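You operate a simulated robot arm through the tools that you are given. There is no shell and no other tool.

The job below is to be done with a simulated robot arm. You get a single attempt, and the scene is never put back.

Task
Put things in order on the seat bench. At the end: the grey abrasive pad from the seat bench stands where the blue stubby brush stood; the blue stubby brush from the seat bench stands where the blue spacer block stood; the blue spacer block from the seat bench is on the white polish tin; the yellow toothed stud from the seat bench stands on top of the beige pack; whatever was shut is shut again. Leave all else as you found it, and nothing knocked over. Set down upright: spacer block.

It is judged by the outcome, as a careful person would: the job done as asked, and still so three seconds after it is handed in. It fails if anything else is knocked over, pushed out of place, dropped, spilled or broken.

Robot
A 5-joint arm with a two-finger parallel gripper, fixed in place. Base frame: the origin is at the foot of the arm, x ahead of it, y to its left, z up; the work surface is at about z = 0. Readings come in cm, rad, newtons and seconds.
With the tool pointing down near the work surface it reaches from about 26 to 68 cm from the base axis. Its first joint turns from -1.152 to 1.152 rad. The tool tilts only in the upright plane through the base axis and itself; it spins freely about its own axis. Payload 2.9 kg.
The TCP is the grasp point between the finger pads, 3 cm short of the fingertips. In the tool frame z runs along the fingers and y along their closing line. The gripper opens to 11 cm. The fingers are 2 cm wide and 1 cm thick; the gripper's body (4.8 by 11.2 cm) begins 5.5 cm behind the TCP.
Orientation is told as [roll, pitch, yaw] about the base's x, y, z axes, in that order, counted from this pose: with the fingers straight down and closing along the base's y, the tool's x points along the base's -x, its y along +y and its z along -z.

Tools
- The arm moves only by the tool apply_moves. Its argument "moves" is a list of rows, each a list of 3 entries, a list of its own where there are three numbers: the shift along the base's x, y, z in cm, then the turn, a rotation vector about the base's x, y, z in rad, then the closure in counts, from 0 (fully open) to 255 (shut). In form: [[[tx, ty, tz], [rx, ry, rz], jaw], ...]. A call has 1 to 20 rows; each row shifts and turns the commanded pose from where the row before left it. A row lasts 0.2 s, in which the tool goes at most 5 cm and 0.15 rad; a call with a longer step from one row to the next is refused whole, and so is a gripper value outside its range. A pose out of reach is approached as far as the arm can. The call stops where the force on the tool passes 40 N (or 10 N more than at its start, if that is more) or the arm is blocked; 0.2 s more then pass. Each finger travels about 10.8 cm/s and halts on what it meets, pressing with about 40 N; the grip force reading is that of the motor and also rises with nothing between the fingers. The clock runs only during rows and for 0.2 s after the last one: add rows that do not move to give the fingers time. The reply holds the time, the measured pose of the TCP, the force on the tool along the base axes, the opening and the grip force, in the units named above and with some noise, with the torque about the TCP (base axes, N m) and any sound that the robot's microphone picked up.
- Cameras (640 x 400 px; columns grow to the right, rows downward): "scene" is fixed at [3.92, -45.55, 58.97]; the picture's right is [0.76, -0.66, 0.00], its down [-0.37, -0.43, -0.82] and it looks along [0.54, 0.62, -0.57] (base axes); focal length 311 px, centre (320, 200). "wrist" rides on the gripper at [7.2, 1.7, -10.3] in the tool frame; the picture's right is [-0.23, 0.97, 0.00], its down [-0.76, -0.18, -0.62] and it looks along [-0.61, -0.14, 0.78] (tool axes); focal length 222 px, centre (320, 200). There is no depth. A picture from a camera that has moved, and an enlarged one, comes with that camera's place and axes in the base frame and with its lens. The place of the scene camera against the robot may be out by one fixed shift of up to 1.8 cm in any direction.
- camera(camera): a new picture of that camera. The clock stands still meanwhile.
- close_up(camera, box): a new picture of the part [left, top, right, bottom] of that camera's present view, enlarged. The clock stands still meanwhile.
- close_job(): hands the job in; it is judged then, once.

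Places have to be worked out from the pictures, the camera data and where the tool is seen. Open the gripper and draw the arm clear of the work before you hand the job in, unless the task says otherwise.

The tools are called after "Emit:" by a JSON object that holds its "api" and its "payload". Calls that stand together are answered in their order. apply_moves: Moves the arm, as the interface text tells. Its arguments: {"type":"object","properties":{"moves":{"type":"array","items":{"type":"array"}}},"required":["moves"]} The other tools are called the same way: camera (camera) takes a picture; close_up (camera, box) takes an enlarged picture of a part of a camera's view; close_job () hands the job in.

At the start:

```text
t: 0.0
position: [42.07, 4.86, 34.12]
orientation: [0.0, 0.0, 0.0]
wrist_force: [0.3, -0.8, 0.7]
ft_torque: [0.02, 0.01, 0.01]
grip_width: 11.02
grip_force: 0.1
```

scene: 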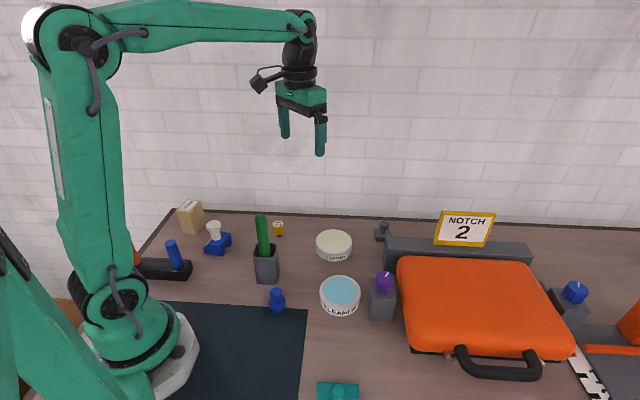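
wrist: 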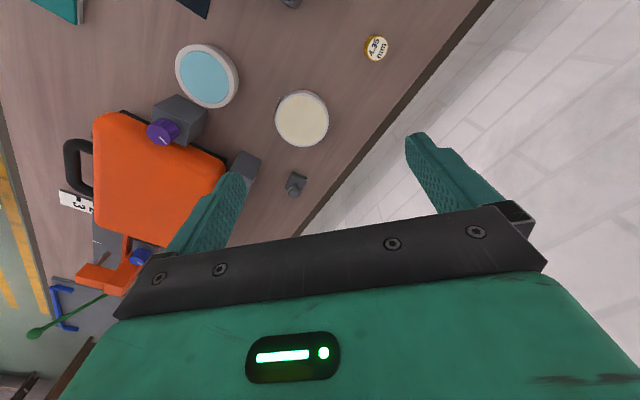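

The overview shows a bench with small items, an orange case and tins. I will look closer at the parts of the scene before moving.

Emit:
{"api": "close_up", "payload": {"camera": "scene", "box": [120, 180, 280, 280]}}

Emit:
{"api": "close_up", "payload": {"camera": "scene", "box": [240, 200, 400, 300]}}

Emit:
{"api": "close_up", "payload": {"camera": "scene", "box": [240, 270, 448, 400]}}

Emit:
{"api": "close_up", "payload": {"camera": "scene", "box": [368, 200, 640, 370]}}

```text
4.00 times, centred on (200, 230) of scene
camera zoom: at [3.92, -45.55, 58.97], right [0.76, -0.66, 0.0], down [-0.37, -0.43, -0.82], along [0.54, 0.62, -0.57], focal length 1244 px, centre (800, 80)
```

zoom: 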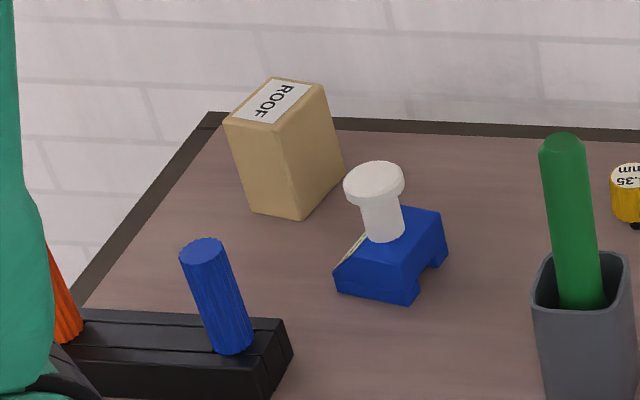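

```text
4.00 times, centred on (320, 250) of scene
camera zoom: at [3.92, -45.55, 58.97], right [0.76, -0.66, 0.0], down [-0.37, -0.43, -0.82], along [0.54, 0.62, -0.57], focal length 1244 px, centre (320, 0)
```

zoom: 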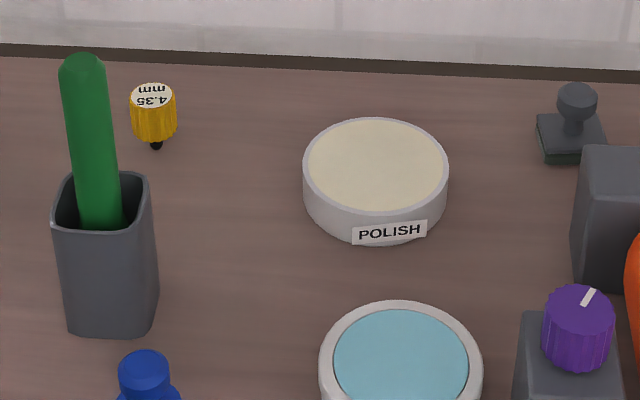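

```text
3.08 times, centred on (344, 335) of scene
camera zoom: at [3.92, -45.55, 58.97], right [0.76, -0.66, 0.0], down [-0.37, -0.43, -0.82], along [0.54, 0.62, -0.57], focal length 957 px, centre (246, -215)
```

zoom: 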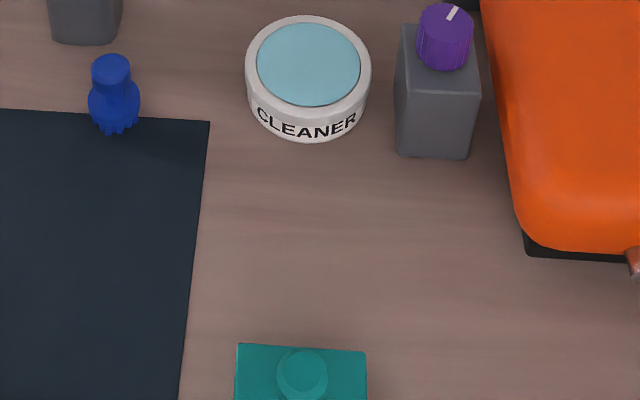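

```text
2.35 times, centred on (504, 285) of scene
camera zoom: at [3.92, -45.55, 58.97], right [0.76, -0.66, 0.0], down [-0.37, -0.43, -0.82], along [0.54, 0.62, -0.57], focal length 732 px, centre (-113, 0)
```

zoom: 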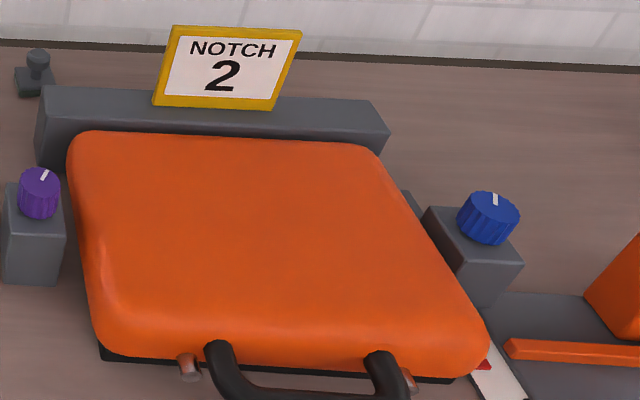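

I judge the spacer block (blue with a white knob) to be near (24, 20), the brush near (25, -7), the pad near (62, -6) and the stud near (39, 14). I'll swing the wrist camera left to get accurate views of that side.

Emit:
{"api": "apply_moves", "payload": {"moves": [[[-0.5, 0, 0], [0, 0, 0.15], 0], [[-0.5, 0, 0], [0, 0, 0.15], 0], [[-0.5, 0, 0], [0, 0, 0.15], 0], [[-0.5, 0, 0], [0, 0, 0.15], 0], [[-0.5, 0, 0], [0, 0, 0.15], 0], [[-0.5, 0, 0], [0, 0, 0.15], 0], [[-0.5, 0, 0], [0, 0, 0.15], 0], [[-0.5, 0, 0], [0, 0, 0.15], 0], [[-0.5, 0, 0], [0, 0, 0.15], 0], [[-0.5, 0, 0], [0, 0, 0.15], 0], [[0, 0, 0], [0, 0, 0.15], 0], [[0, 0, 0], [0, 0, 0.15], 0]]}}

Emit:
{"api": "camera", "payload": {"camera": "wrist"}}

```text
t: 2.6
position: [37.05, 4.87, 34.1]
orientation: [0.0, 0.0, 1.802]
wrist_force: [0.1, 0.5, -0.2]
ft_torque: [0.02, -0.03, -0.03]
grip_width: 10.98
grip_force: 0.0
```

```text
taken
camera wrist: at [36.95, -2.69, 44.33], right [-1.0, 0.0, 0.0], down [0.0, 0.78, 0.62], along [0.0, 0.62, -0.78], focal length 222 px, centre (320, 200)
```

wrist: 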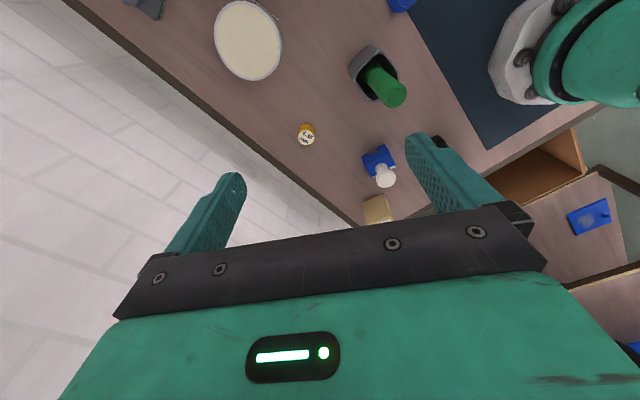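

This view shows the polish tin, cup, stud, spacer and pack clearly. I'll enlarge parts of it for measurements.

Emit:
{"api": "close_up", "payload": {"camera": "wrist", "box": [280, 110, 440, 230]}}

Emit:
{"api": "close_up", "payload": {"camera": "wrist", "box": [480, 100, 640, 220]}}

Emit:
{"api": "close_up", "payload": {"camera": "wrist", "box": [180, 0, 340, 110]}}

```text
3.33 times, centred on (360, 170) of wrist
camera zoom: at [36.95, -2.69, 44.33], right [-1.0, 0.0, 0.0], down [0.0, 0.78, 0.62], along [0.0, 0.62, -0.78], focal length 740 px, centre (187, 300)
```

zoom: 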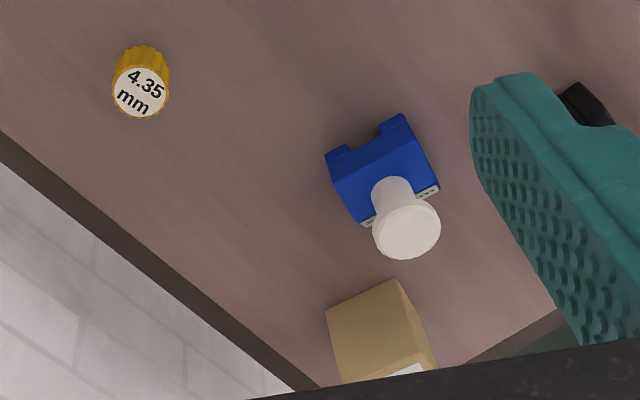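

```text
3.33 times, centred on (560, 160) of wrist
camera zoom: at [36.95, -2.69, 44.33], right [-1.0, 0.0, 0.0], down [0.0, 0.78, 0.62], along [0.0, 0.62, -0.78], focal length 740 px, centre (-480, 333)
```

zoom: 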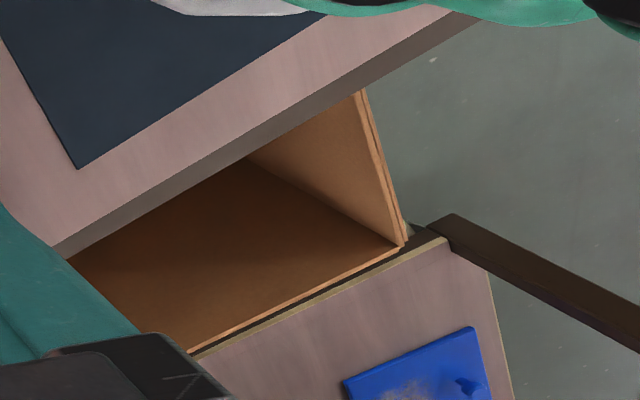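

```text
3.64 times, centred on (260, 55) of wrist
camera zoom: at [36.95, -2.69, 44.33], right [-1.0, 0.0, 0.0], down [0.0, 0.78, 0.62], along [0.0, 0.62, -0.78], focal length 808 px, centre (538, 727)
```

zoom: 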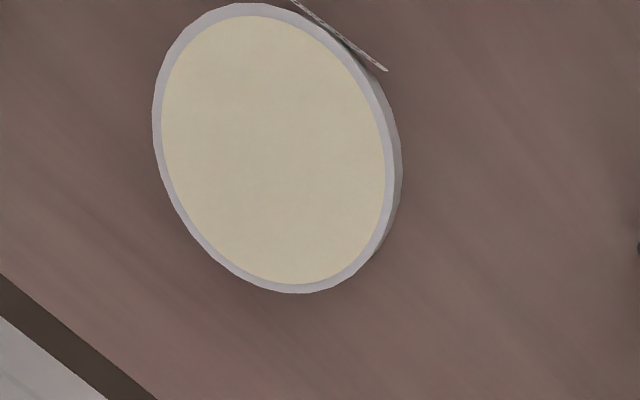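

The enlargements render crisply, so I'll zoom further on the spacer, the stud and the tin rather than going closer.

Emit:
{"api": "close_up", "payload": {"camera": "wrist", "box": [350, 140, 430, 190]}}

Emit:
{"api": "close_up", "payload": {"camera": "wrist", "box": [290, 115, 338, 145]}}

Emit:
{"api": "close_up", "payload": {"camera": "wrist", "box": [340, 20, 436, 120]}}

Emit:
{"api": "close_up", "payload": {"camera": "scene", "box": [250, 280, 314, 320]}}

Emit:
{"api": "close_up", "payload": {"camera": "scene", "box": [180, 205, 260, 265]}}

Emit:
{"api": "close_up", "payload": {"camera": "scene", "box": [360, 210, 424, 250]}}

```text
8.00 times, centred on (390, 165) of wrist
camera zoom: at [36.95, -2.69, 44.33], right [-1.0, 0.0, 0.0], down [0.0, 0.78, 0.62], along [0.0, 0.62, -0.78], focal length 1777 px, centre (-240, 480)
```

zoom: 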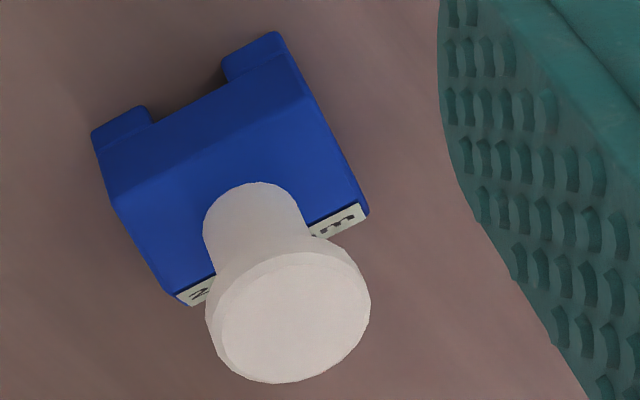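

```text
13.33 times, centred on (314, 130) of wrist
camera zoom: at [36.95, -2.69, 44.33], right [-1.0, 0.0, 0.0], down [0.0, 0.78, 0.62], along [0.0, 0.62, -0.78], focal length 2962 px, centre (400, 1133)
```

zoom: 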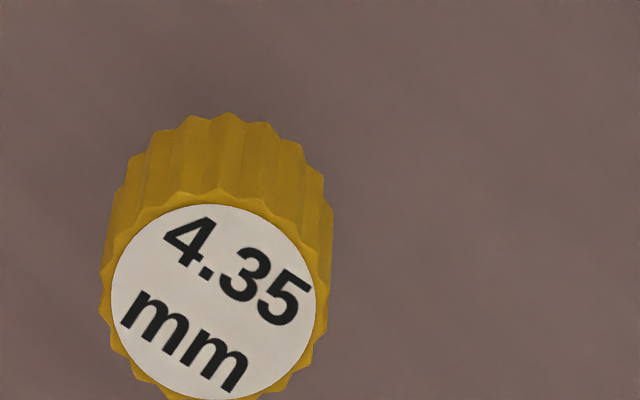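

```text
4.00 times, centred on (388, 70) of wrist
camera zoom: at [36.95, -2.69, 44.33], right [-1.0, 0.0, 0.0], down [0.0, 0.78, 0.62], along [0.0, 0.62, -0.78], focal length 888 px, centre (48, 720)
```

zoom: 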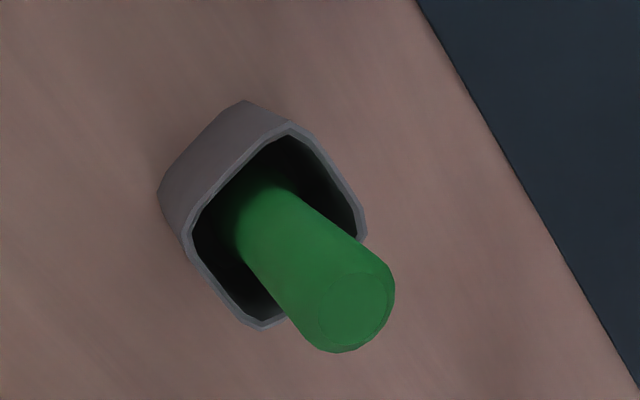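

```text
10.00 times, centred on (282, 300) of scene
camera zoom: at [3.92, -45.55, 58.97], right [0.76, -0.66, 0.0], down [-0.37, -0.43, -0.82], along [0.54, 0.62, -0.57], focal length 3111 px, centre (700, -800)
```

zoom: 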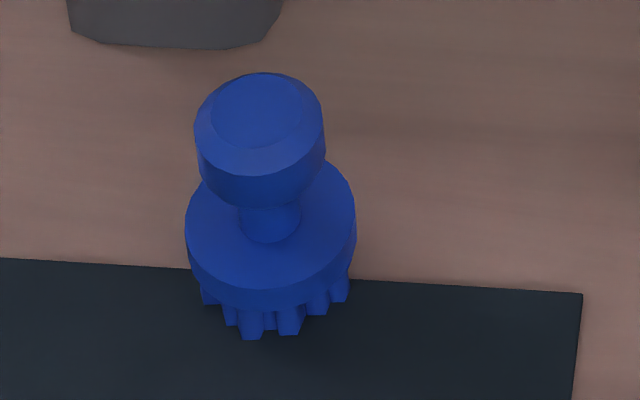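

```text
6.67 times, centred on (220, 235) of scene
camera zoom: at [3.92, -45.55, 58.97], right [0.76, -0.66, 0.0], down [-0.37, -0.43, -0.82], along [0.54, 0.62, -0.57], focal length 2074 px, centre (987, -33)
```

zoom: 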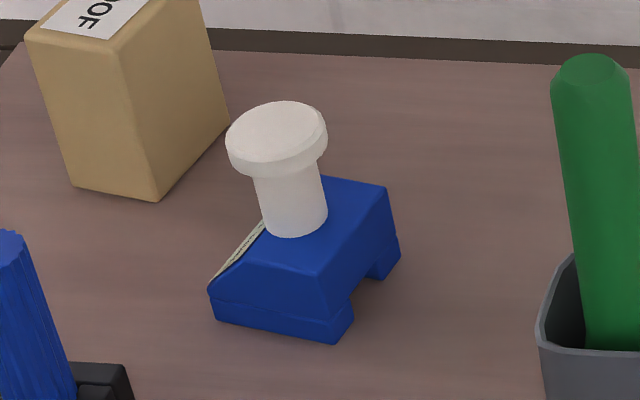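

```text
10.00 times, centred on (392, 230) of scene
camera zoom: at [3.92, -45.55, 58.97], right [0.76, -0.66, 0.0], down [-0.37, -0.43, -0.82], along [0.54, 0.62, -0.57], focal length 3111 px, centre (-400, -100)
```

zoom: 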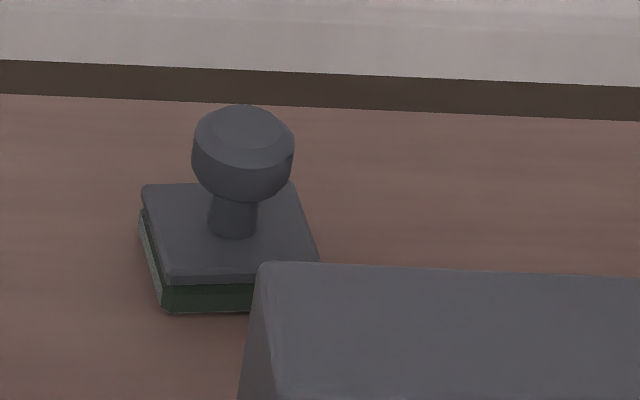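

The spacer centre is around (23.9, 21.2), with flat side faces along about 32°, and the polish tin is around (47.7, 0). I'll check the stud's shape and the area to the right and below before planning grasps.

Emit:
{"api": "close_up", "payload": {"camera": "scene", "box": [262, 215, 294, 240]}}

Emit:
{"api": "close_up", "payload": {"camera": "scene", "box": [300, 370, 380, 400]}}

Emit:
{"api": "close_up", "payload": {"camera": "scene", "box": [170, 195, 218, 240]}}

Emit:
{"api": "close_up", "payload": {"camera": "wrist", "box": [350, 185, 414, 225]}}

```text
16.00 times, centred on (278, 228) of scene
camera zoom: at [3.92, -45.55, 58.97], right [0.76, -0.66, 0.0], down [-0.37, -0.43, -0.82], along [0.54, 0.62, -0.57], focal length 4977 px, centre (992, -240)
```

zoom: 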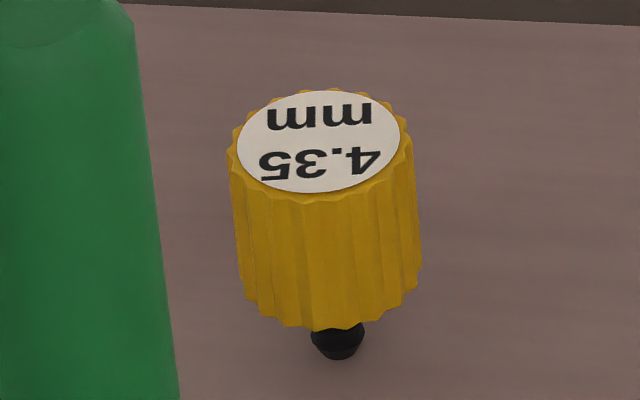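

```text
8.00 times, centred on (340, 385) of scene
camera zoom: at [3.92, -45.55, 58.97], right [0.76, -0.66, 0.0], down [-0.37, -0.43, -0.82], along [0.54, 0.62, -0.57], focal length 2489 px, centre (160, -1280)
```

zoom: 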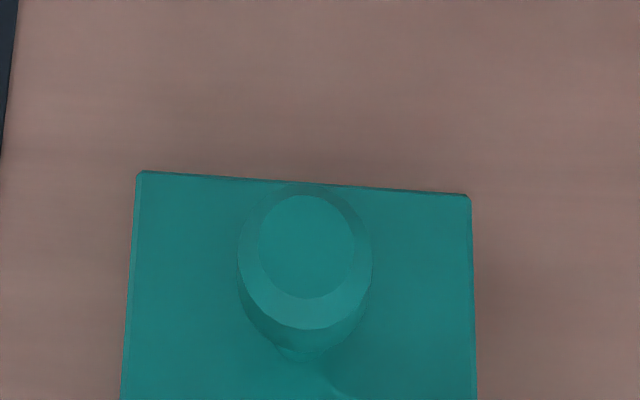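

```text
8.89 times, centred on (194, 218) of scene
camera zoom: at [3.92, -45.55, 58.97], right [0.76, -0.66, 0.0], down [-0.37, -0.43, -0.82], along [0.54, 0.62, -0.57], focal length 2765 px, centre (1440, 44)
```

zoom: 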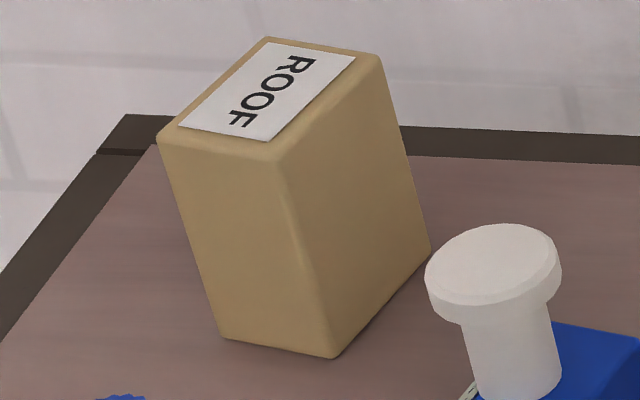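

```text
10.00 times, centred on (382, 205) of wrist
camera zoom: at [36.95, -2.69, 44.33], right [-1.0, 0.0, 0.0], down [0.0, 0.78, 0.62], along [0.0, 0.62, -0.78], focal length 2221 px, centre (-300, 150)
```

zoom: 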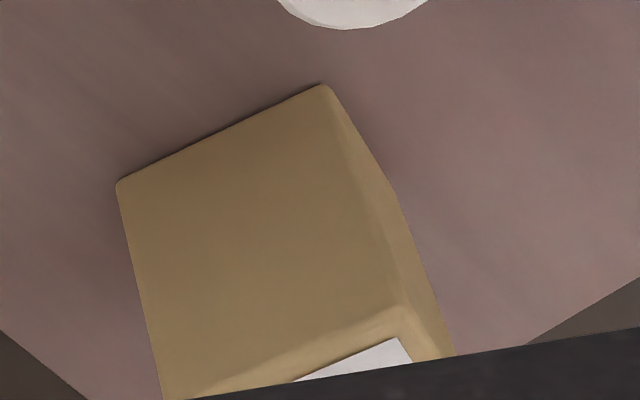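

The stud stands on a thin pin about 2 cm long, with its head roughly 2 to 4.8 cm up, so it needs a gentle, centred grasp. I'll shift the camera to the right to measure the brush, tin and pad.

Emit:
{"api": "apply_moves", "payload": {"moves": [[[0, -3.6, 0], [0, 0, 0], 0], [[0, -3.6, 0], [0, 0, 0], 0], [[0, -3.6, 0], [0, 0, 0], 0], [[0, 0, 0], [0, 0, 0], 0]]}}

Emit:
{"api": "camera", "payload": {"camera": "wrist"}}

Emit:
{"api": "close_up", "payload": {"camera": "wrist", "box": [350, 60, 414, 100]}}

Emit:
{"api": "close_up", "payload": {"camera": "wrist", "box": [140, 50, 236, 110]}}

Emit:
{"api": "close_up", "payload": {"camera": "wrist", "box": [213, 88, 309, 148]}}

```text
t: 3.6
position: [37.01, -6.12, 34.02]
orientation: [0.0, 0.0, 1.8]
wrist_force: [-0.4, 0.1, -0.4]
ft_torque: [0.01, -0.02, 0.01]
grip_width: 11.01
grip_force: 0.2
```

```text
taken
camera wrist: at [36.97, -13.61, 44.29], right [-1.0, 0.0, 0.0], down [0.0, 0.78, 0.62], along [0.0, 0.62, -0.78], focal length 222 px, centre (320, 200)
```

wrist: 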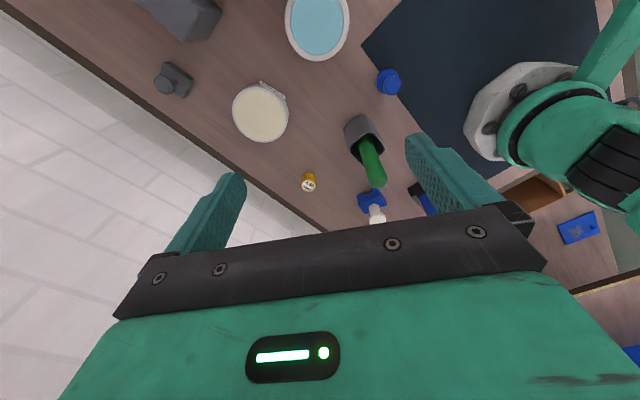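

```text
10.00 times, centred on (382, 80) of wrist
camera zoom: at [36.97, -13.61, 44.29], right [-1.0, 0.0, 0.0], down [0.0, 0.78, 0.62], along [0.0, 0.62, -0.78], focal length 2221 px, centre (-300, 1400)
```

zoom: 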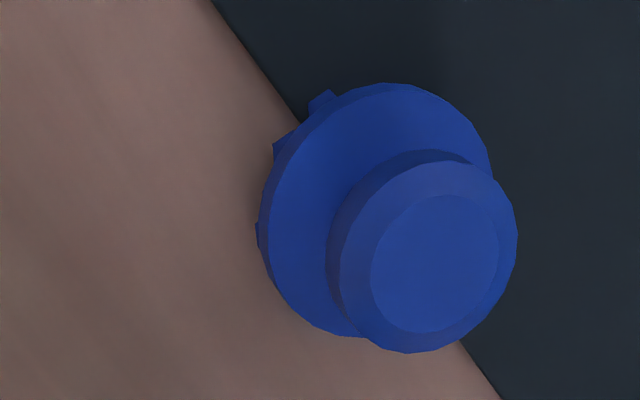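

```text
6.67 times, centred on (188, 80) of wrist
camera zoom: at [36.97, -13.61, 44.29], right [-1.0, 0.0, 0.0], down [0.0, 0.78, 0.62], along [0.0, 0.62, -0.78], focal length 1481 px, centre (1200, 1000)
```

zoom: 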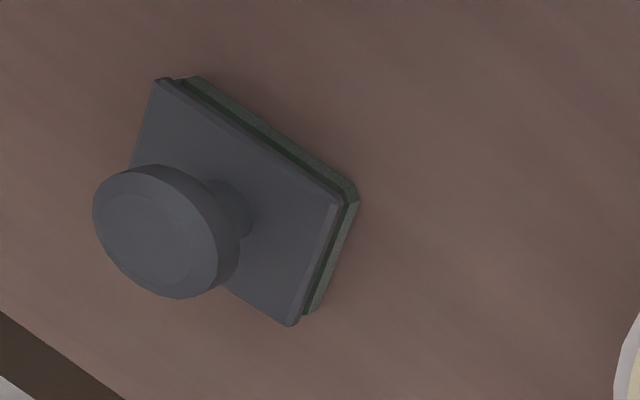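

```text
6.67 times, centred on (261, 118) of wrist
camera zoom: at [36.97, -13.61, 44.29], right [-1.0, 0.0, 0.0], down [0.0, 0.78, 0.62], along [0.0, 0.62, -0.78], focal length 1481 px, centre (713, 747)
```

zoom: 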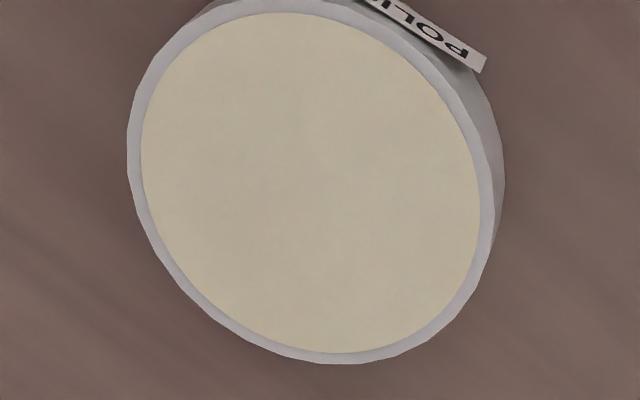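

The brush axis works out to about (25.5, -5.9) and 6 cm tall, the tin centre to (48.0, -0.5) with 10 cm diameter, and the pad to about (62, -6) and 5.2 cm tall. I'll inspect the bar next to the pad and the tin's rim.

Emit:
{"api": "close_up", "payload": {"camera": "wrist", "box": [100, 0, 260, 100]}}

Emit:
{"api": "close_up", "payload": {"camera": "scene", "box": [310, 222, 374, 262]}}

Emit:
{"api": "close_up", "payload": {"camera": "scene", "box": [360, 210, 456, 280]}}

```text
4.00 times, centred on (180, 50) of wrist
camera zoom: at [36.97, -13.61, 44.29], right [-1.0, 0.0, 0.0], down [0.0, 0.78, 0.62], along [0.0, 0.62, -0.78], focal length 888 px, centre (880, 800)
```

zoom: 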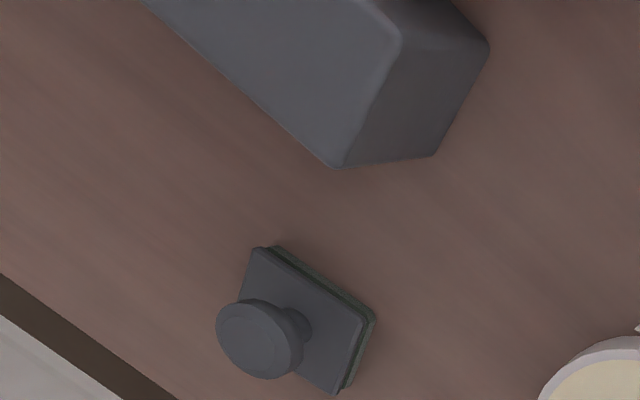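

```text
10.00 times, centred on (342, 242) of scene
camera zoom: at [3.92, -45.56, 58.97], right [0.76, -0.66, 0.0], down [-0.37, -0.43, -0.82], along [0.54, 0.62, -0.57], focal length 3111 px, centre (100, -220)
```

zoom: 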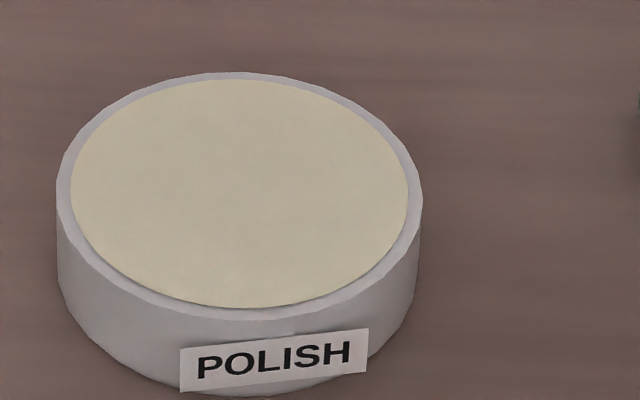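

```text
5.71 times, centred on (408, 245) of scene
camera zoom: at [3.92, -45.56, 58.97], right [0.76, -0.66, 0.0], down [-0.37, -0.43, -0.82], along [0.54, 0.62, -0.57], focal length 1778 px, centre (-183, -57)
```

zoom: 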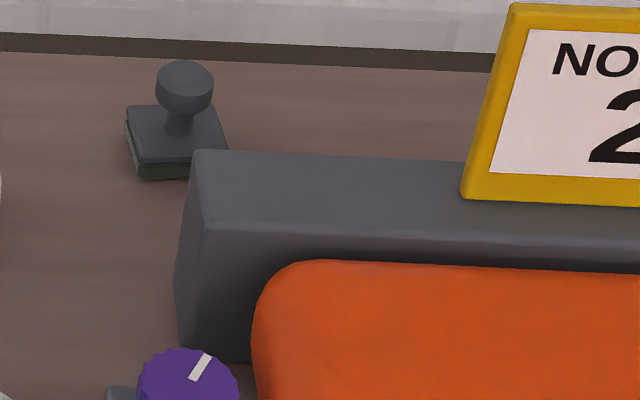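

The bar is 8.2 cm tall and about 9 cm from the pad, and the green handle in the cup stands up to about 18.5 cm near (28.8, 3.5). I'll go over the spacer at a safe height, turned to its flat faces, and check alignment there.

Emit:
{"api": "apply_moves", "payload": {"moves": [[[-1.64, 3.42, 0], [0, 0, 0.0425], 70], [[-1.64, 3.42, 0], [0, 0, 0.0425], 70], [[-1.64, 3.42, 0], [0, 0, 0.0425], 70], [[-1.64, 3.42, 0], [0, 0, 0.0425], 70], [[-1.64, 3.42, -2], [0, 0, 0.0425], 70], [[-1.64, 3.42, -2], [0, 0, 0.0425], 70], [[-1.64, 3.42, -2], [0, 0, 0.0425], 70], [[-1.62, 3.41, -2], [0, 0, 0.0425], 70], [[0, 0, -3], [0, 0, 0], 70], [[0, 0, -3], [0, 0, 0], 70], [[0, 0, 0], [0, 0, 0], 70]]}}

Emit:
{"api": "camera", "payload": {"camera": "wrist"}}

Emit:
{"api": "camera", "payload": {"camera": "scene"}}

```text
t: 6.0
position: [24.03, 21.44, 20.02]
orientation: [0.001, 0.0, 2.14]
wrist_force: [0.2, 0.9, -0.4]
ft_torque: [-0.01, -0.02, 0.03]
grip_width: 7.99
grip_force: 0.0
```

```text
taken
camera wrist: at [26.38, 14.24, 30.28], right [-0.94, -0.33, 0.0], down [-0.26, 0.74, 0.62], along [-0.21, 0.59, -0.78], focal length 222 px, centre (320, 200)
```

wrist: 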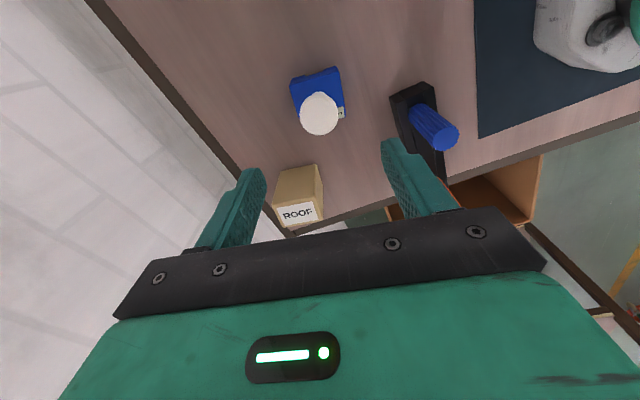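

```text
taken
```

scene: 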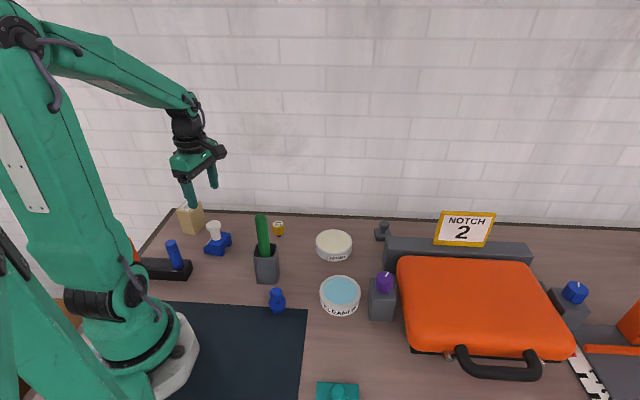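

I'm over the spacer at (24.0, 21.4, 20). I'll zoom in on it to refine its position and angle.

Emit:
{"api": "close_up", "payload": {"camera": "wrist", "box": [270, 55, 366, 145]}}

Emit:
{"api": "close_up", "payload": {"camera": "wrist", "box": [260, 150, 340, 230]}}

```text
4.44 times, centred on (318, 100) of wrist
camera zoom: at [26.38, 14.24, 30.28], right [-0.94, -0.33, 0.0], down [-0.26, 0.74, 0.62], along [-0.21, 0.59, -0.78], focal length 987 px, centre (329, 644)
```

zoom: 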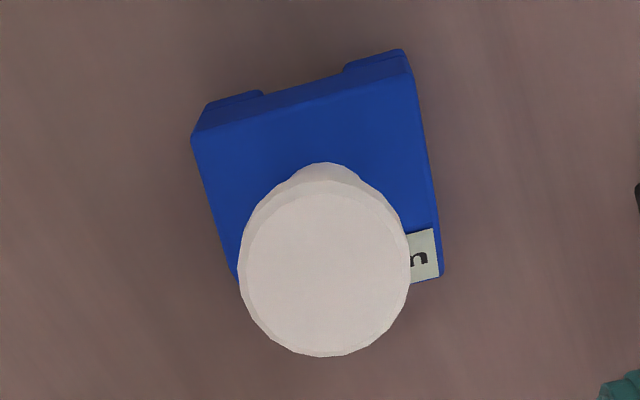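

```text
5.00 times, centred on (300, 190) of wrist
camera zoom: at [26.38, 14.24, 30.28], right [-0.94, -0.33, 0.0], down [-0.26, 0.74, 0.62], along [-0.21, 0.59, -0.78], focal length 1111 px, centre (420, 250)
```

zoom: 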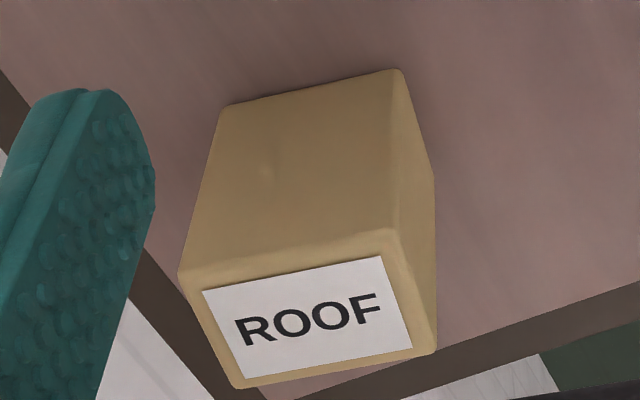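

Two views agree: the spacer centre is near (24.0, 21.1) at an angle of about 32.7°. I'm lowering around it to TCP height of about 4.1 with the jaws at 8 cm, without closing yet.

Emit:
{"api": "apply_moves", "payload": {"moves": [[[0, -0.25, -4], [0, 0, 0], 70], [[0, 0, -4], [0, 0, 0], 70], [[0, 0, -3], [0, 0, 0], 70], [[0, 0, -2.5], [0, 0, 0], 70], [[0, 0, -1.5], [0, 0, 0], 70], [[0, 0, -0.9], [0, 0, 0], 70], [[0, 0, 0], [0, 0, 0], 70]]}}

Emit:
{"api": "camera", "payload": {"camera": "wrist"}}

Emit:
{"api": "close_up", "payload": {"camera": "scene", "box": [160, 180, 272, 280]}}

```text
t: 7.6
position: [23.85, 21.03, 4.19]
orientation: [-0.001, 0.0, 2.139]
wrist_force: [0.0, 0.2, 0.0]
ft_torque: [0.04, 0.01, 0.0]
grip_width: 8.0
grip_force: 0.1
```

```text
taken
camera wrist: at [26.29, 13.99, 14.4], right [-0.94, -0.33, 0.0], down [-0.26, 0.74, 0.62], along [-0.21, 0.59, -0.78], focal length 222 px, centre (320, 200)
```

wrist: 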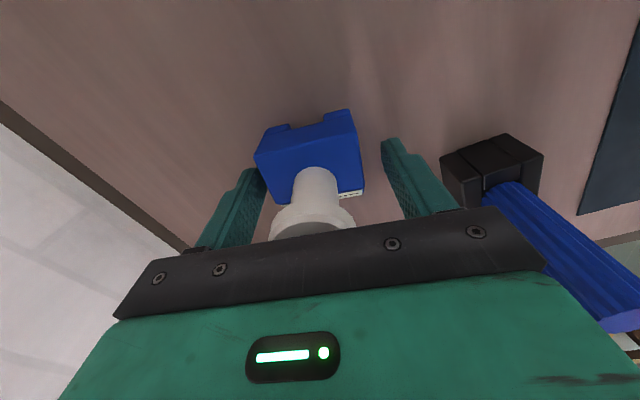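

```text
4.00 times, centred on (216, 230) of scene
camera zoom: at [3.92, -45.55, 58.97], right [0.76, -0.66, 0.0], down [-0.37, -0.43, -0.82], along [0.54, 0.62, -0.57], focal length 1244 px, centre (736, 80)
```

zoom: 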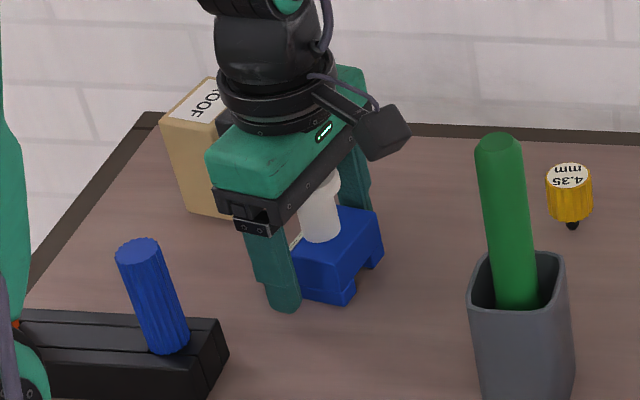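

The fingers straddle the block with no contact force and the neighbours are clear. I'm closing gently on the flat faces.

Emit:
{"api": "apply_moves", "payload": {"moves": [[[0, 0, 0], [0, 0, 0], 95], [[0, 0, 0], [0, 0, 0], 110], [[0, 0, 0], [0, 0, 0], 120], [[0, 0, 0], [0, 0, 0], 130], [[0, 0, 0], [0, 0, 0], 145], [[0, 0, 0], [0, 0, 0], 160], [[0, 0, 0], [0, 0, 0], 160]]}}

Emit:
{"api": "camera", "payload": {"camera": "wrist"}}

```text
t: 9.2
position: [23.94, 21.04, 4.2]
orientation: [-0.002, 0.0, 2.14]
wrist_force: [2.5, 1.3, 2.6]
ft_torque: [-0.05, -0.06, 0.06]
grip_width: 5.58
grip_force: 39.9
```

```text
taken
camera wrist: at [26.32, 14.01, 14.44], right [-0.94, -0.33, 0.0], down [-0.26, 0.74, 0.62], along [-0.21, 0.59, -0.78], focal length 222 px, centre (320, 200)
```

wrist: 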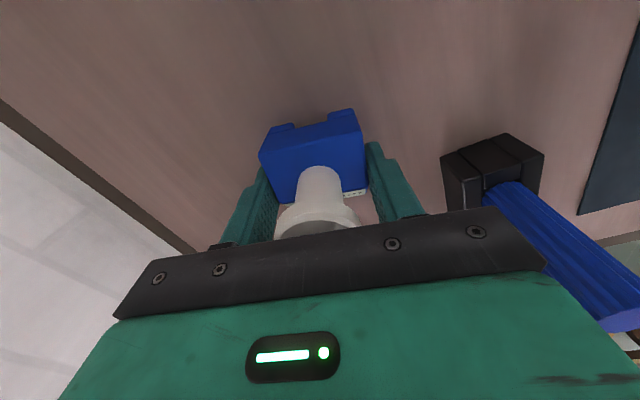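

The block is held at 5.58 cm width with 40 N. I'll lift it and carry it over to just above the polish tin.

Emit:
{"api": "apply_moves", "payload": {"moves": [[[0, 0, 0.5], [0, 0, 0], 170], [[0, 0, 1], [0, 0, 0], 170], [[0, 0, 2], [0, 0, 0], 170], [[0, 0, 4], [0, 0, 0], 170], [[0, 0, 4], [0, 0, 0], 170], [[0, 0, 4], [0, 0, 0], 170], [[0, 0, 0], [0, 0, 0], 170]]}}

Emit:
{"api": "apply_moves", "payload": {"moves": [[[1.5, -1.34, 0], [0, 0, 0], 170], [[2.5, -2.24, 0], [0, 0, 0], 170], [[3, -2.69, 0], [0, 0, 0], 170], [[3, -2.69, 0], [0, 0, 0], 170], [[3, -2.69, 0], [0, 0, 0], 170], [[3, -2.69, 0], [0, 0, 0], 170], [[3, -2.69, 0], [0, 0, 0], 170], [[2.5, -2.24, 0], [0, 0, 0], 170], [[1.5, -1.34, 0], [0, 0, 0], 170], [[1, -0.9, 0], [0, 0, 0], 170], [[0, 0, 0], [0, 0, 0], 170]]}}

Emit:
{"api": "camera", "payload": {"camera": "wrist"}}

Emit:
{"api": "camera", "payload": {"camera": "scene"}}

```text
t: 10.8
position: [23.87, 21.11, 19.76]
orientation: [0.001, 0.0, 2.139]
wrist_force: [-0.3, 0.6, -1.9]
ft_torque: [-0.02, 0.0, -0.03]
grip_width: 3.77
grip_force: 0.4
```

```text
t: 13.2
position: [47.84, -0.44, 19.54]
orientation: [0.0, 0.0, 2.141]
wrist_force: [-1.5, -0.1, -1.0]
ft_torque: [0.0, -0.01, 0.0]
grip_width: 3.77
grip_force: 1.3
```

```text
taken
camera wrist: at [50.34, -7.51, 29.89], right [-0.94, -0.33, 0.0], down [-0.26, 0.74, 0.62], along [-0.21, 0.59, -0.78], focal length 222 px, centre (320, 200)
```

wrist: 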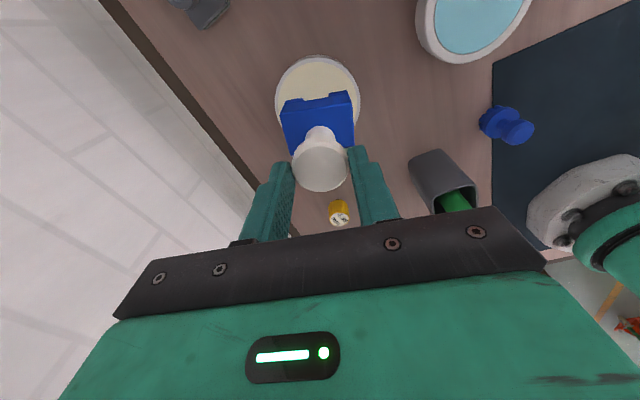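

```text
taken
```

scene: 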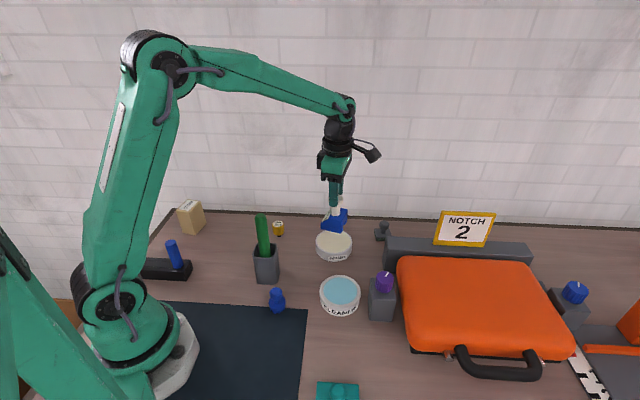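

The grip reading fell to 3.77 cm, so the block slipped down and now seems to hang by its knob. I need to look closely before doing anything else.

Emit:
{"api": "close_up", "payload": {"camera": "wrist", "box": [240, 40, 420, 240]}}

Emit:
{"api": "close_up", "payload": {"camera": "scene", "box": [300, 160, 380, 260]}}

```text
2.00 times, centred on (330, 140) of wrist
camera zoom: at [50.34, -7.51, 29.89], right [-0.94, -0.33, 0.0], down [-0.26, 0.74, 0.62], along [-0.21, 0.59, -0.78], focal length 444 px, centre (300, 320)
```

zoom: 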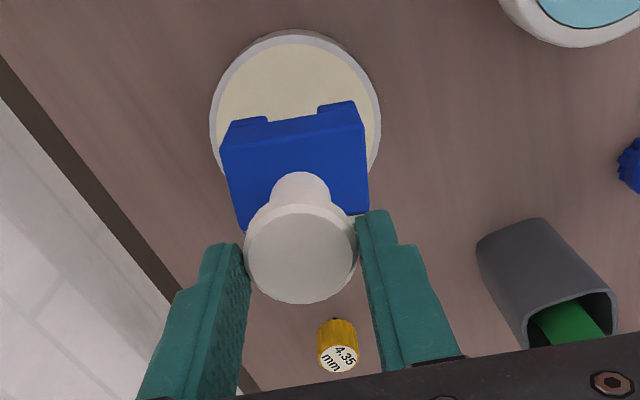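

```text
4.00 times, centred on (340, 210) of scene
camera zoom: at [3.92, -45.56, 58.97], right [0.76, -0.66, 0.0], down [-0.37, -0.43, -0.82], along [0.54, 0.62, -0.57], focal length 1244 px, centre (240, 160)
```

zoom: 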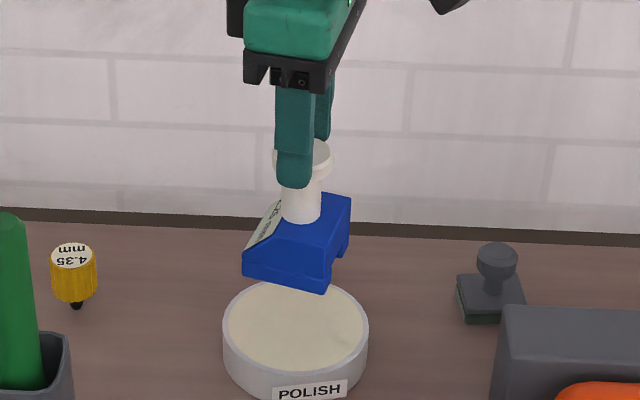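

The block now hangs upright with its knob flange (3.77 cm) pinched near the fingertips, but only lightly. I'll raise the grip in small steps without moving and check that it stays put.

Emit:
{"api": "apply_moves", "payload": {"moves": [[[0, 0, 0], [0, 0, 0], 172], [[0, 0, 0], [0, 0, 0], 175], [[0, 0, 0], [0, 0, 0], 178], [[0, 0, 0], [0, 0, 0], 182]]}}

Emit:
{"api": "close_up", "payload": {"camera": "scene", "box": [300, 160, 380, 260]}}

Emit:
{"api": "close_up", "payload": {"camera": "wrist", "box": [240, 40, 420, 240]}}

```text
t: 14.2
position: [47.9, -0.36, 19.68]
orientation: [0.0, 0.0, 2.141]
wrist_force: [-0.3, 0.9, -2.9]
ft_torque: [0.02, 0.01, 0.0]
grip_width: 3.67
grip_force: 40.4
```

```text
4.00 times, centred on (340, 210) of scene
camera zoom: at [3.92, -45.55, 58.97], right [0.76, -0.66, 0.0], down [-0.37, -0.43, -0.82], along [0.54, 0.62, -0.57], focal length 1244 px, centre (240, 160)
```

zoom: 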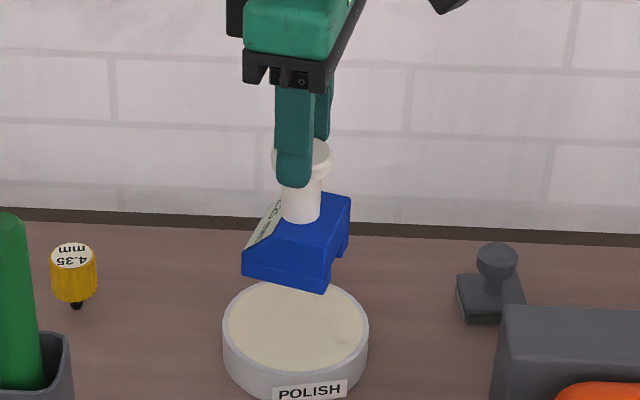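

```text
2.00 times, centred on (330, 140) of wrist
camera zoom: at [50.32, -7.48, 29.91], right [-0.94, -0.33, 0.0], down [-0.26, 0.74, 0.62], along [-0.21, 0.59, -0.78], focal length 444 px, centre (300, 320)
```

zoom: 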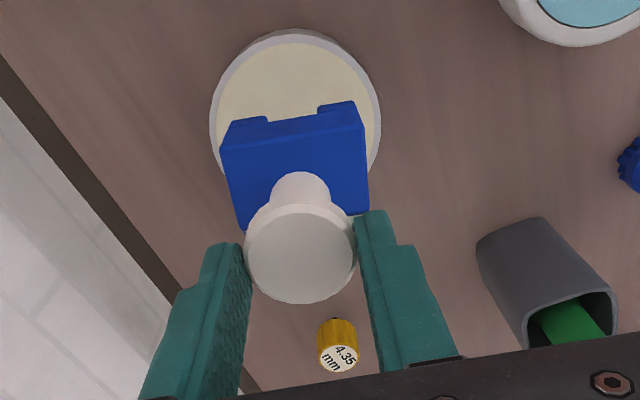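

The flange is now firmly held (3.67 cm, 40 N) and the block is level over the tin centre. I'll lower in stages, stopping a little above the lid.

Emit:
{"api": "apply_moves", "payload": {"moves": [[[0, 0, -1], [0, 0, 0], 182], [[0, 0, -1.5], [0, 0, 0], 182], [[0, 0, -1.2], [0, 0, 0], 182], [[0, 0, -0.5], [0, 0, 0], 182], [[0, 0, 0], [0, 0, 0], 182]]}}

Emit:
{"api": "close_up", "payload": {"camera": "scene", "box": [300, 190, 380, 270]}}

Emit:
{"api": "close_up", "payload": {"camera": "wrist", "box": [240, 60, 420, 240]}}

```text
t: 15.4
position: [47.87, -0.49, 15.36]
orientation: [0.0, 0.0, 2.14]
wrist_force: [0.8, -0.2, -2.0]
ft_torque: [0.0, -0.02, 0.03]
grip_width: 3.66
grip_force: 40.3
```

```text
5.00 times, centred on (340, 230) of scene
camera zoom: at [3.92, -45.55, 58.97], right [0.76, -0.66, 0.0], down [-0.37, -0.43, -0.82], along [0.54, 0.62, -0.57], focal length 1555 px, centre (220, 50)
```

zoom: 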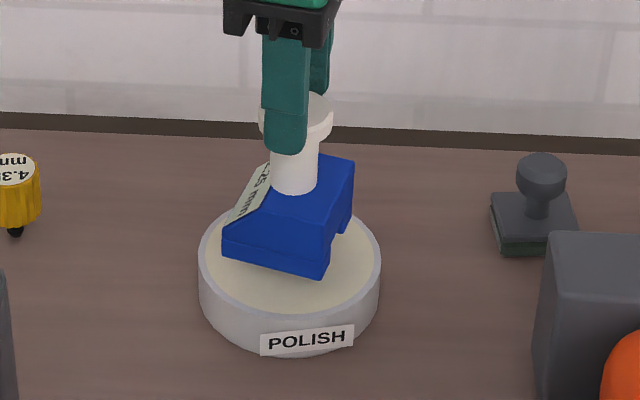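

```text
2.22 times, centred on (330, 150) of wrist
camera zoom: at [50.31, -7.5, 25.69], right [-0.94, -0.33, 0.0], down [-0.26, 0.74, 0.62], along [-0.21, 0.59, -0.78], focal length 494 px, centre (298, 311)
```

zoom: 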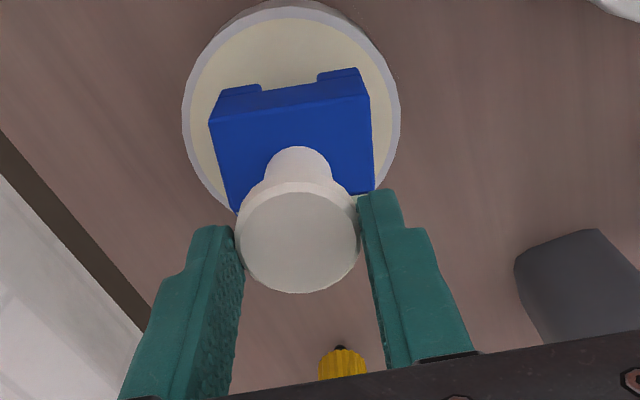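

The block is about 1.5 to 2 cm above the lid and centred over it. I'll creep down in small steps and watch the force.

Emit:
{"api": "apply_moves", "payload": {"moves": [[[0, 0, -0.3], [0, 0, 0], 182], [[0, 0, -0.3], [0, 0, 0], 182], [[0, 0, -0.3], [0, 0, 0], 182], [[0, 0, -0.2], [0, 0, 0], 182], [[0, 0, 0], [0, 0, 0], 182]]}}

Emit:
{"api": "close_up", "payload": {"camera": "scene", "box": [300, 200, 380, 260]}}

```text
t: 16.6
position: [47.95, -0.43, 14.37]
orientation: [-0.001, 0.0, 2.138]
wrist_force: [0.3, -0.1, -1.6]
ft_torque: [-0.02, 0.02, 0.01]
grip_width: 3.69
grip_force: 40.0
```

```text
6.67 times, centred on (340, 230) of scene
camera zoom: at [3.92, -45.55, 58.97], right [0.76, -0.66, 0.0], down [-0.37, -0.43, -0.82], along [0.54, 0.62, -0.57], focal length 2074 px, centre (187, 0)
```

zoom: 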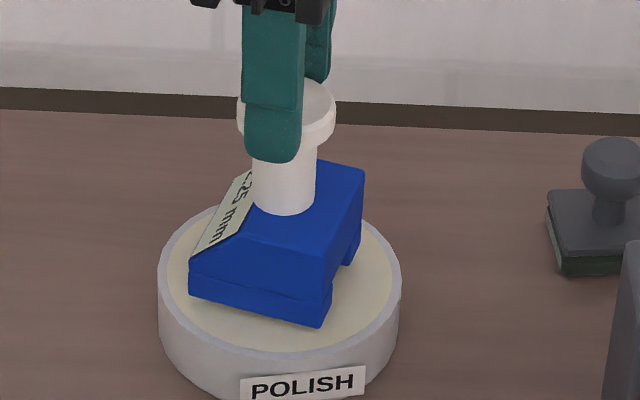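

There is no contact yet; the block still hangs free with a small gap. I'll continue creeping down.

Emit:
{"api": "apply_moves", "payload": {"moves": [[[0, 0, -0.2], [0, 0, 0], 182], [[0, 0, -0.2], [0, 0, 0], 182], [[0, 0, -0.2], [0, 0, 0], 182], [[0, 0, 0], [0, 0, 0], 182]]}}

Emit:
{"api": "close_up", "payload": {"camera": "scene", "box": [308, 215, 372, 255]}}

```text
t: 17.6
position: [47.95, -0.44, 13.78]
orientation: [-0.001, 0.003, 2.14]
wrist_force: [-4.4, 1.2, 10.9]
ft_torque: [-0.18, 0.27, -0.04]
grip_width: 3.66
grip_force: 39.9
```

```text
10.00 times, centred on (340, 235) of scene
camera zoom: at [3.91, -45.55, 58.97], right [0.76, -0.66, 0.0], down [-0.37, -0.43, -0.82], along [0.54, 0.62, -0.57], focal length 3111 px, centre (120, -150)
```

zoom: 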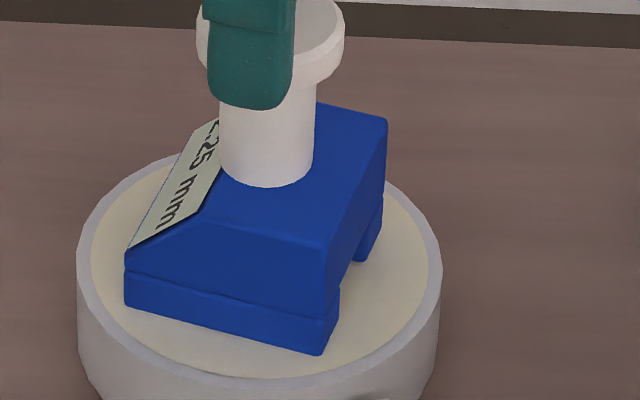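

The feet on the arch side have touched the lid (about 11 N), tilted only about 2°. I'll ease up slightly, then relax the grip gradually so the block settles flat.

Emit:
{"api": "apply_moves", "payload": {"moves": [[[0, 0, 0.1], [0, 0, 0], 180], [[0, 0, 0], [0, 0, 0], 175], [[0, 0, 0], [0, 0, 0], 172], [[0, 0, 0], [0, 0, 0], 170], [[0, 0, 0], [0, 0, 0], 168], [[0, 0, 0], [0, 0, 0], 168]]}}

Emit:
{"api": "close_up", "payload": {"camera": "scene", "box": [308, 205, 372, 255]}}

Emit:
{"api": "close_up", "payload": {"camera": "wrist", "box": [240, 60, 420, 240]}}

```text
t: 19.0
position: [47.86, -0.27, 13.82]
orientation: [-0.001, 0.001, 2.138]
wrist_force: [-0.4, 0.4, -0.6]
ft_torque: [0.04, 0.0, 0.02]
grip_width: 3.79
grip_force: 0.3
```

```text
8.00 times, centred on (340, 230) of scene
camera zoom: at [3.92, -45.55, 58.97], right [0.76, -0.66, 0.0], down [-0.37, -0.43, -0.82], along [0.54, 0.62, -0.57], focal length 2489 px, centre (160, -40)
```

zoom: 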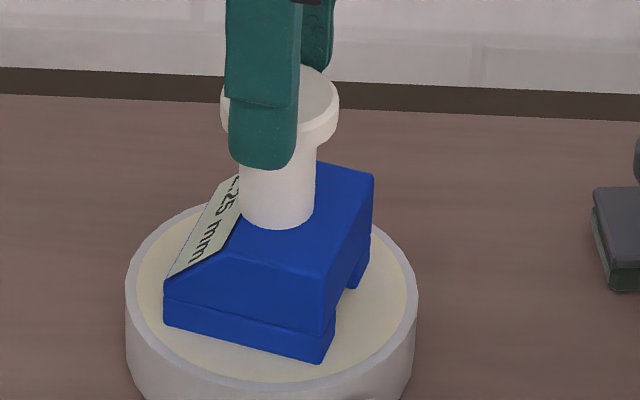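

```text
2.22 times, centred on (330, 150) of wrist
camera zoom: at [50.32, -7.49, 24.06], right [-0.94, -0.33, 0.0], down [-0.26, 0.74, 0.62], along [-0.21, 0.59, -0.78], focal length 494 px, centre (298, 311)
```

zoom: 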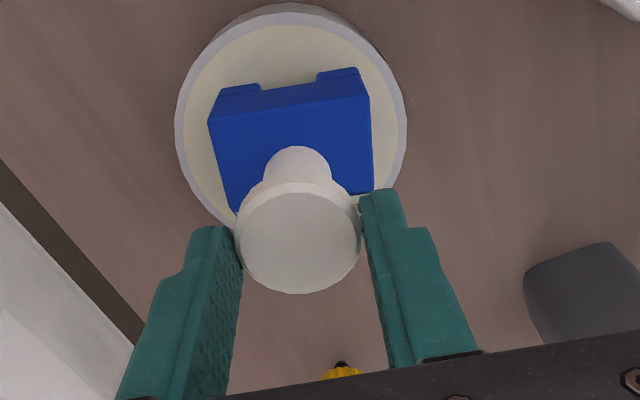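

The load is off the arm, but the block still looks slightly tilted, likely because the flange touches a finger. I'll open a little further so it can settle.

Emit:
{"api": "apply_moves", "payload": {"moves": [[[0, 0, 0], [0, 0, 0], 166], [[0, 0, 0], [0, 0, 0], 163], [[0, 0, 0], [0, 0, 0], 160], [[0, 0, 0], [0, 0, 0], 155], [[0, 0, 0], [0, 0, 0], 150], [[0, 0, 0], [0, 0, 0], 150]]}}

Emit:
{"api": "close_up", "payload": {"camera": "scene", "box": [308, 205, 372, 255]}}

Emit:
{"api": "close_up", "payload": {"camera": "wrist", "box": [240, 60, 420, 240]}}

```text
t: 20.4
position: [47.83, -0.31, 13.9]
orientation: [0.0, 0.0, 2.14]
wrist_force: [1.1, 0.4, -0.2]
ft_torque: [-0.01, 0.03, 0.0]
grip_width: 4.52
grip_force: 0.0
```

```text
8.00 times, centred on (340, 230) of scene
camera zoom: at [3.92, -45.55, 58.97], right [0.76, -0.66, 0.0], down [-0.37, -0.43, -0.82], along [0.54, 0.62, -0.57], focal length 2489 px, centre (160, -40)
```

zoom: 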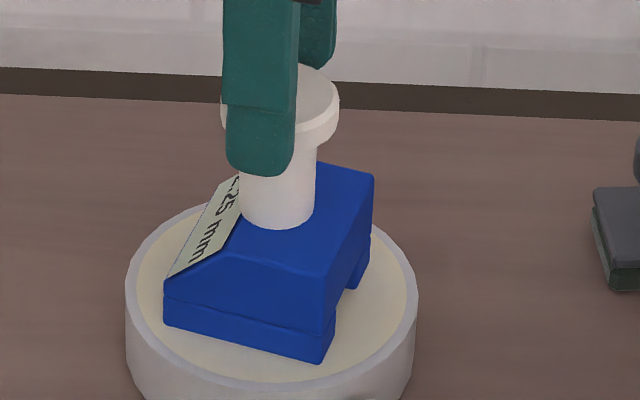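

```text
2.22 times, centred on (330, 150) of wrist
camera zoom: at [50.33, -7.49, 24.09], right [-0.94, -0.33, 0.0], down [-0.26, 0.74, 0.62], along [-0.21, 0.59, -0.78], focal length 494 px, centre (298, 311)
```

zoom: 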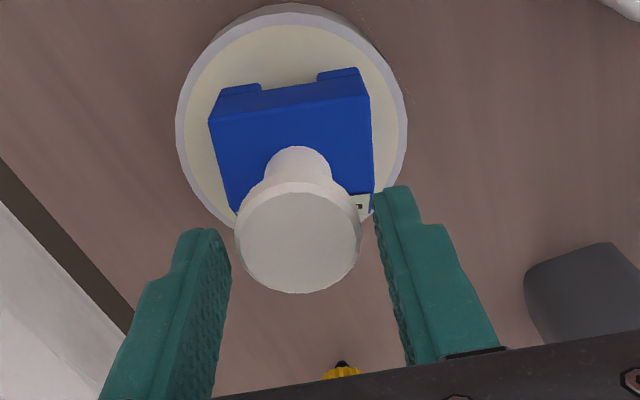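

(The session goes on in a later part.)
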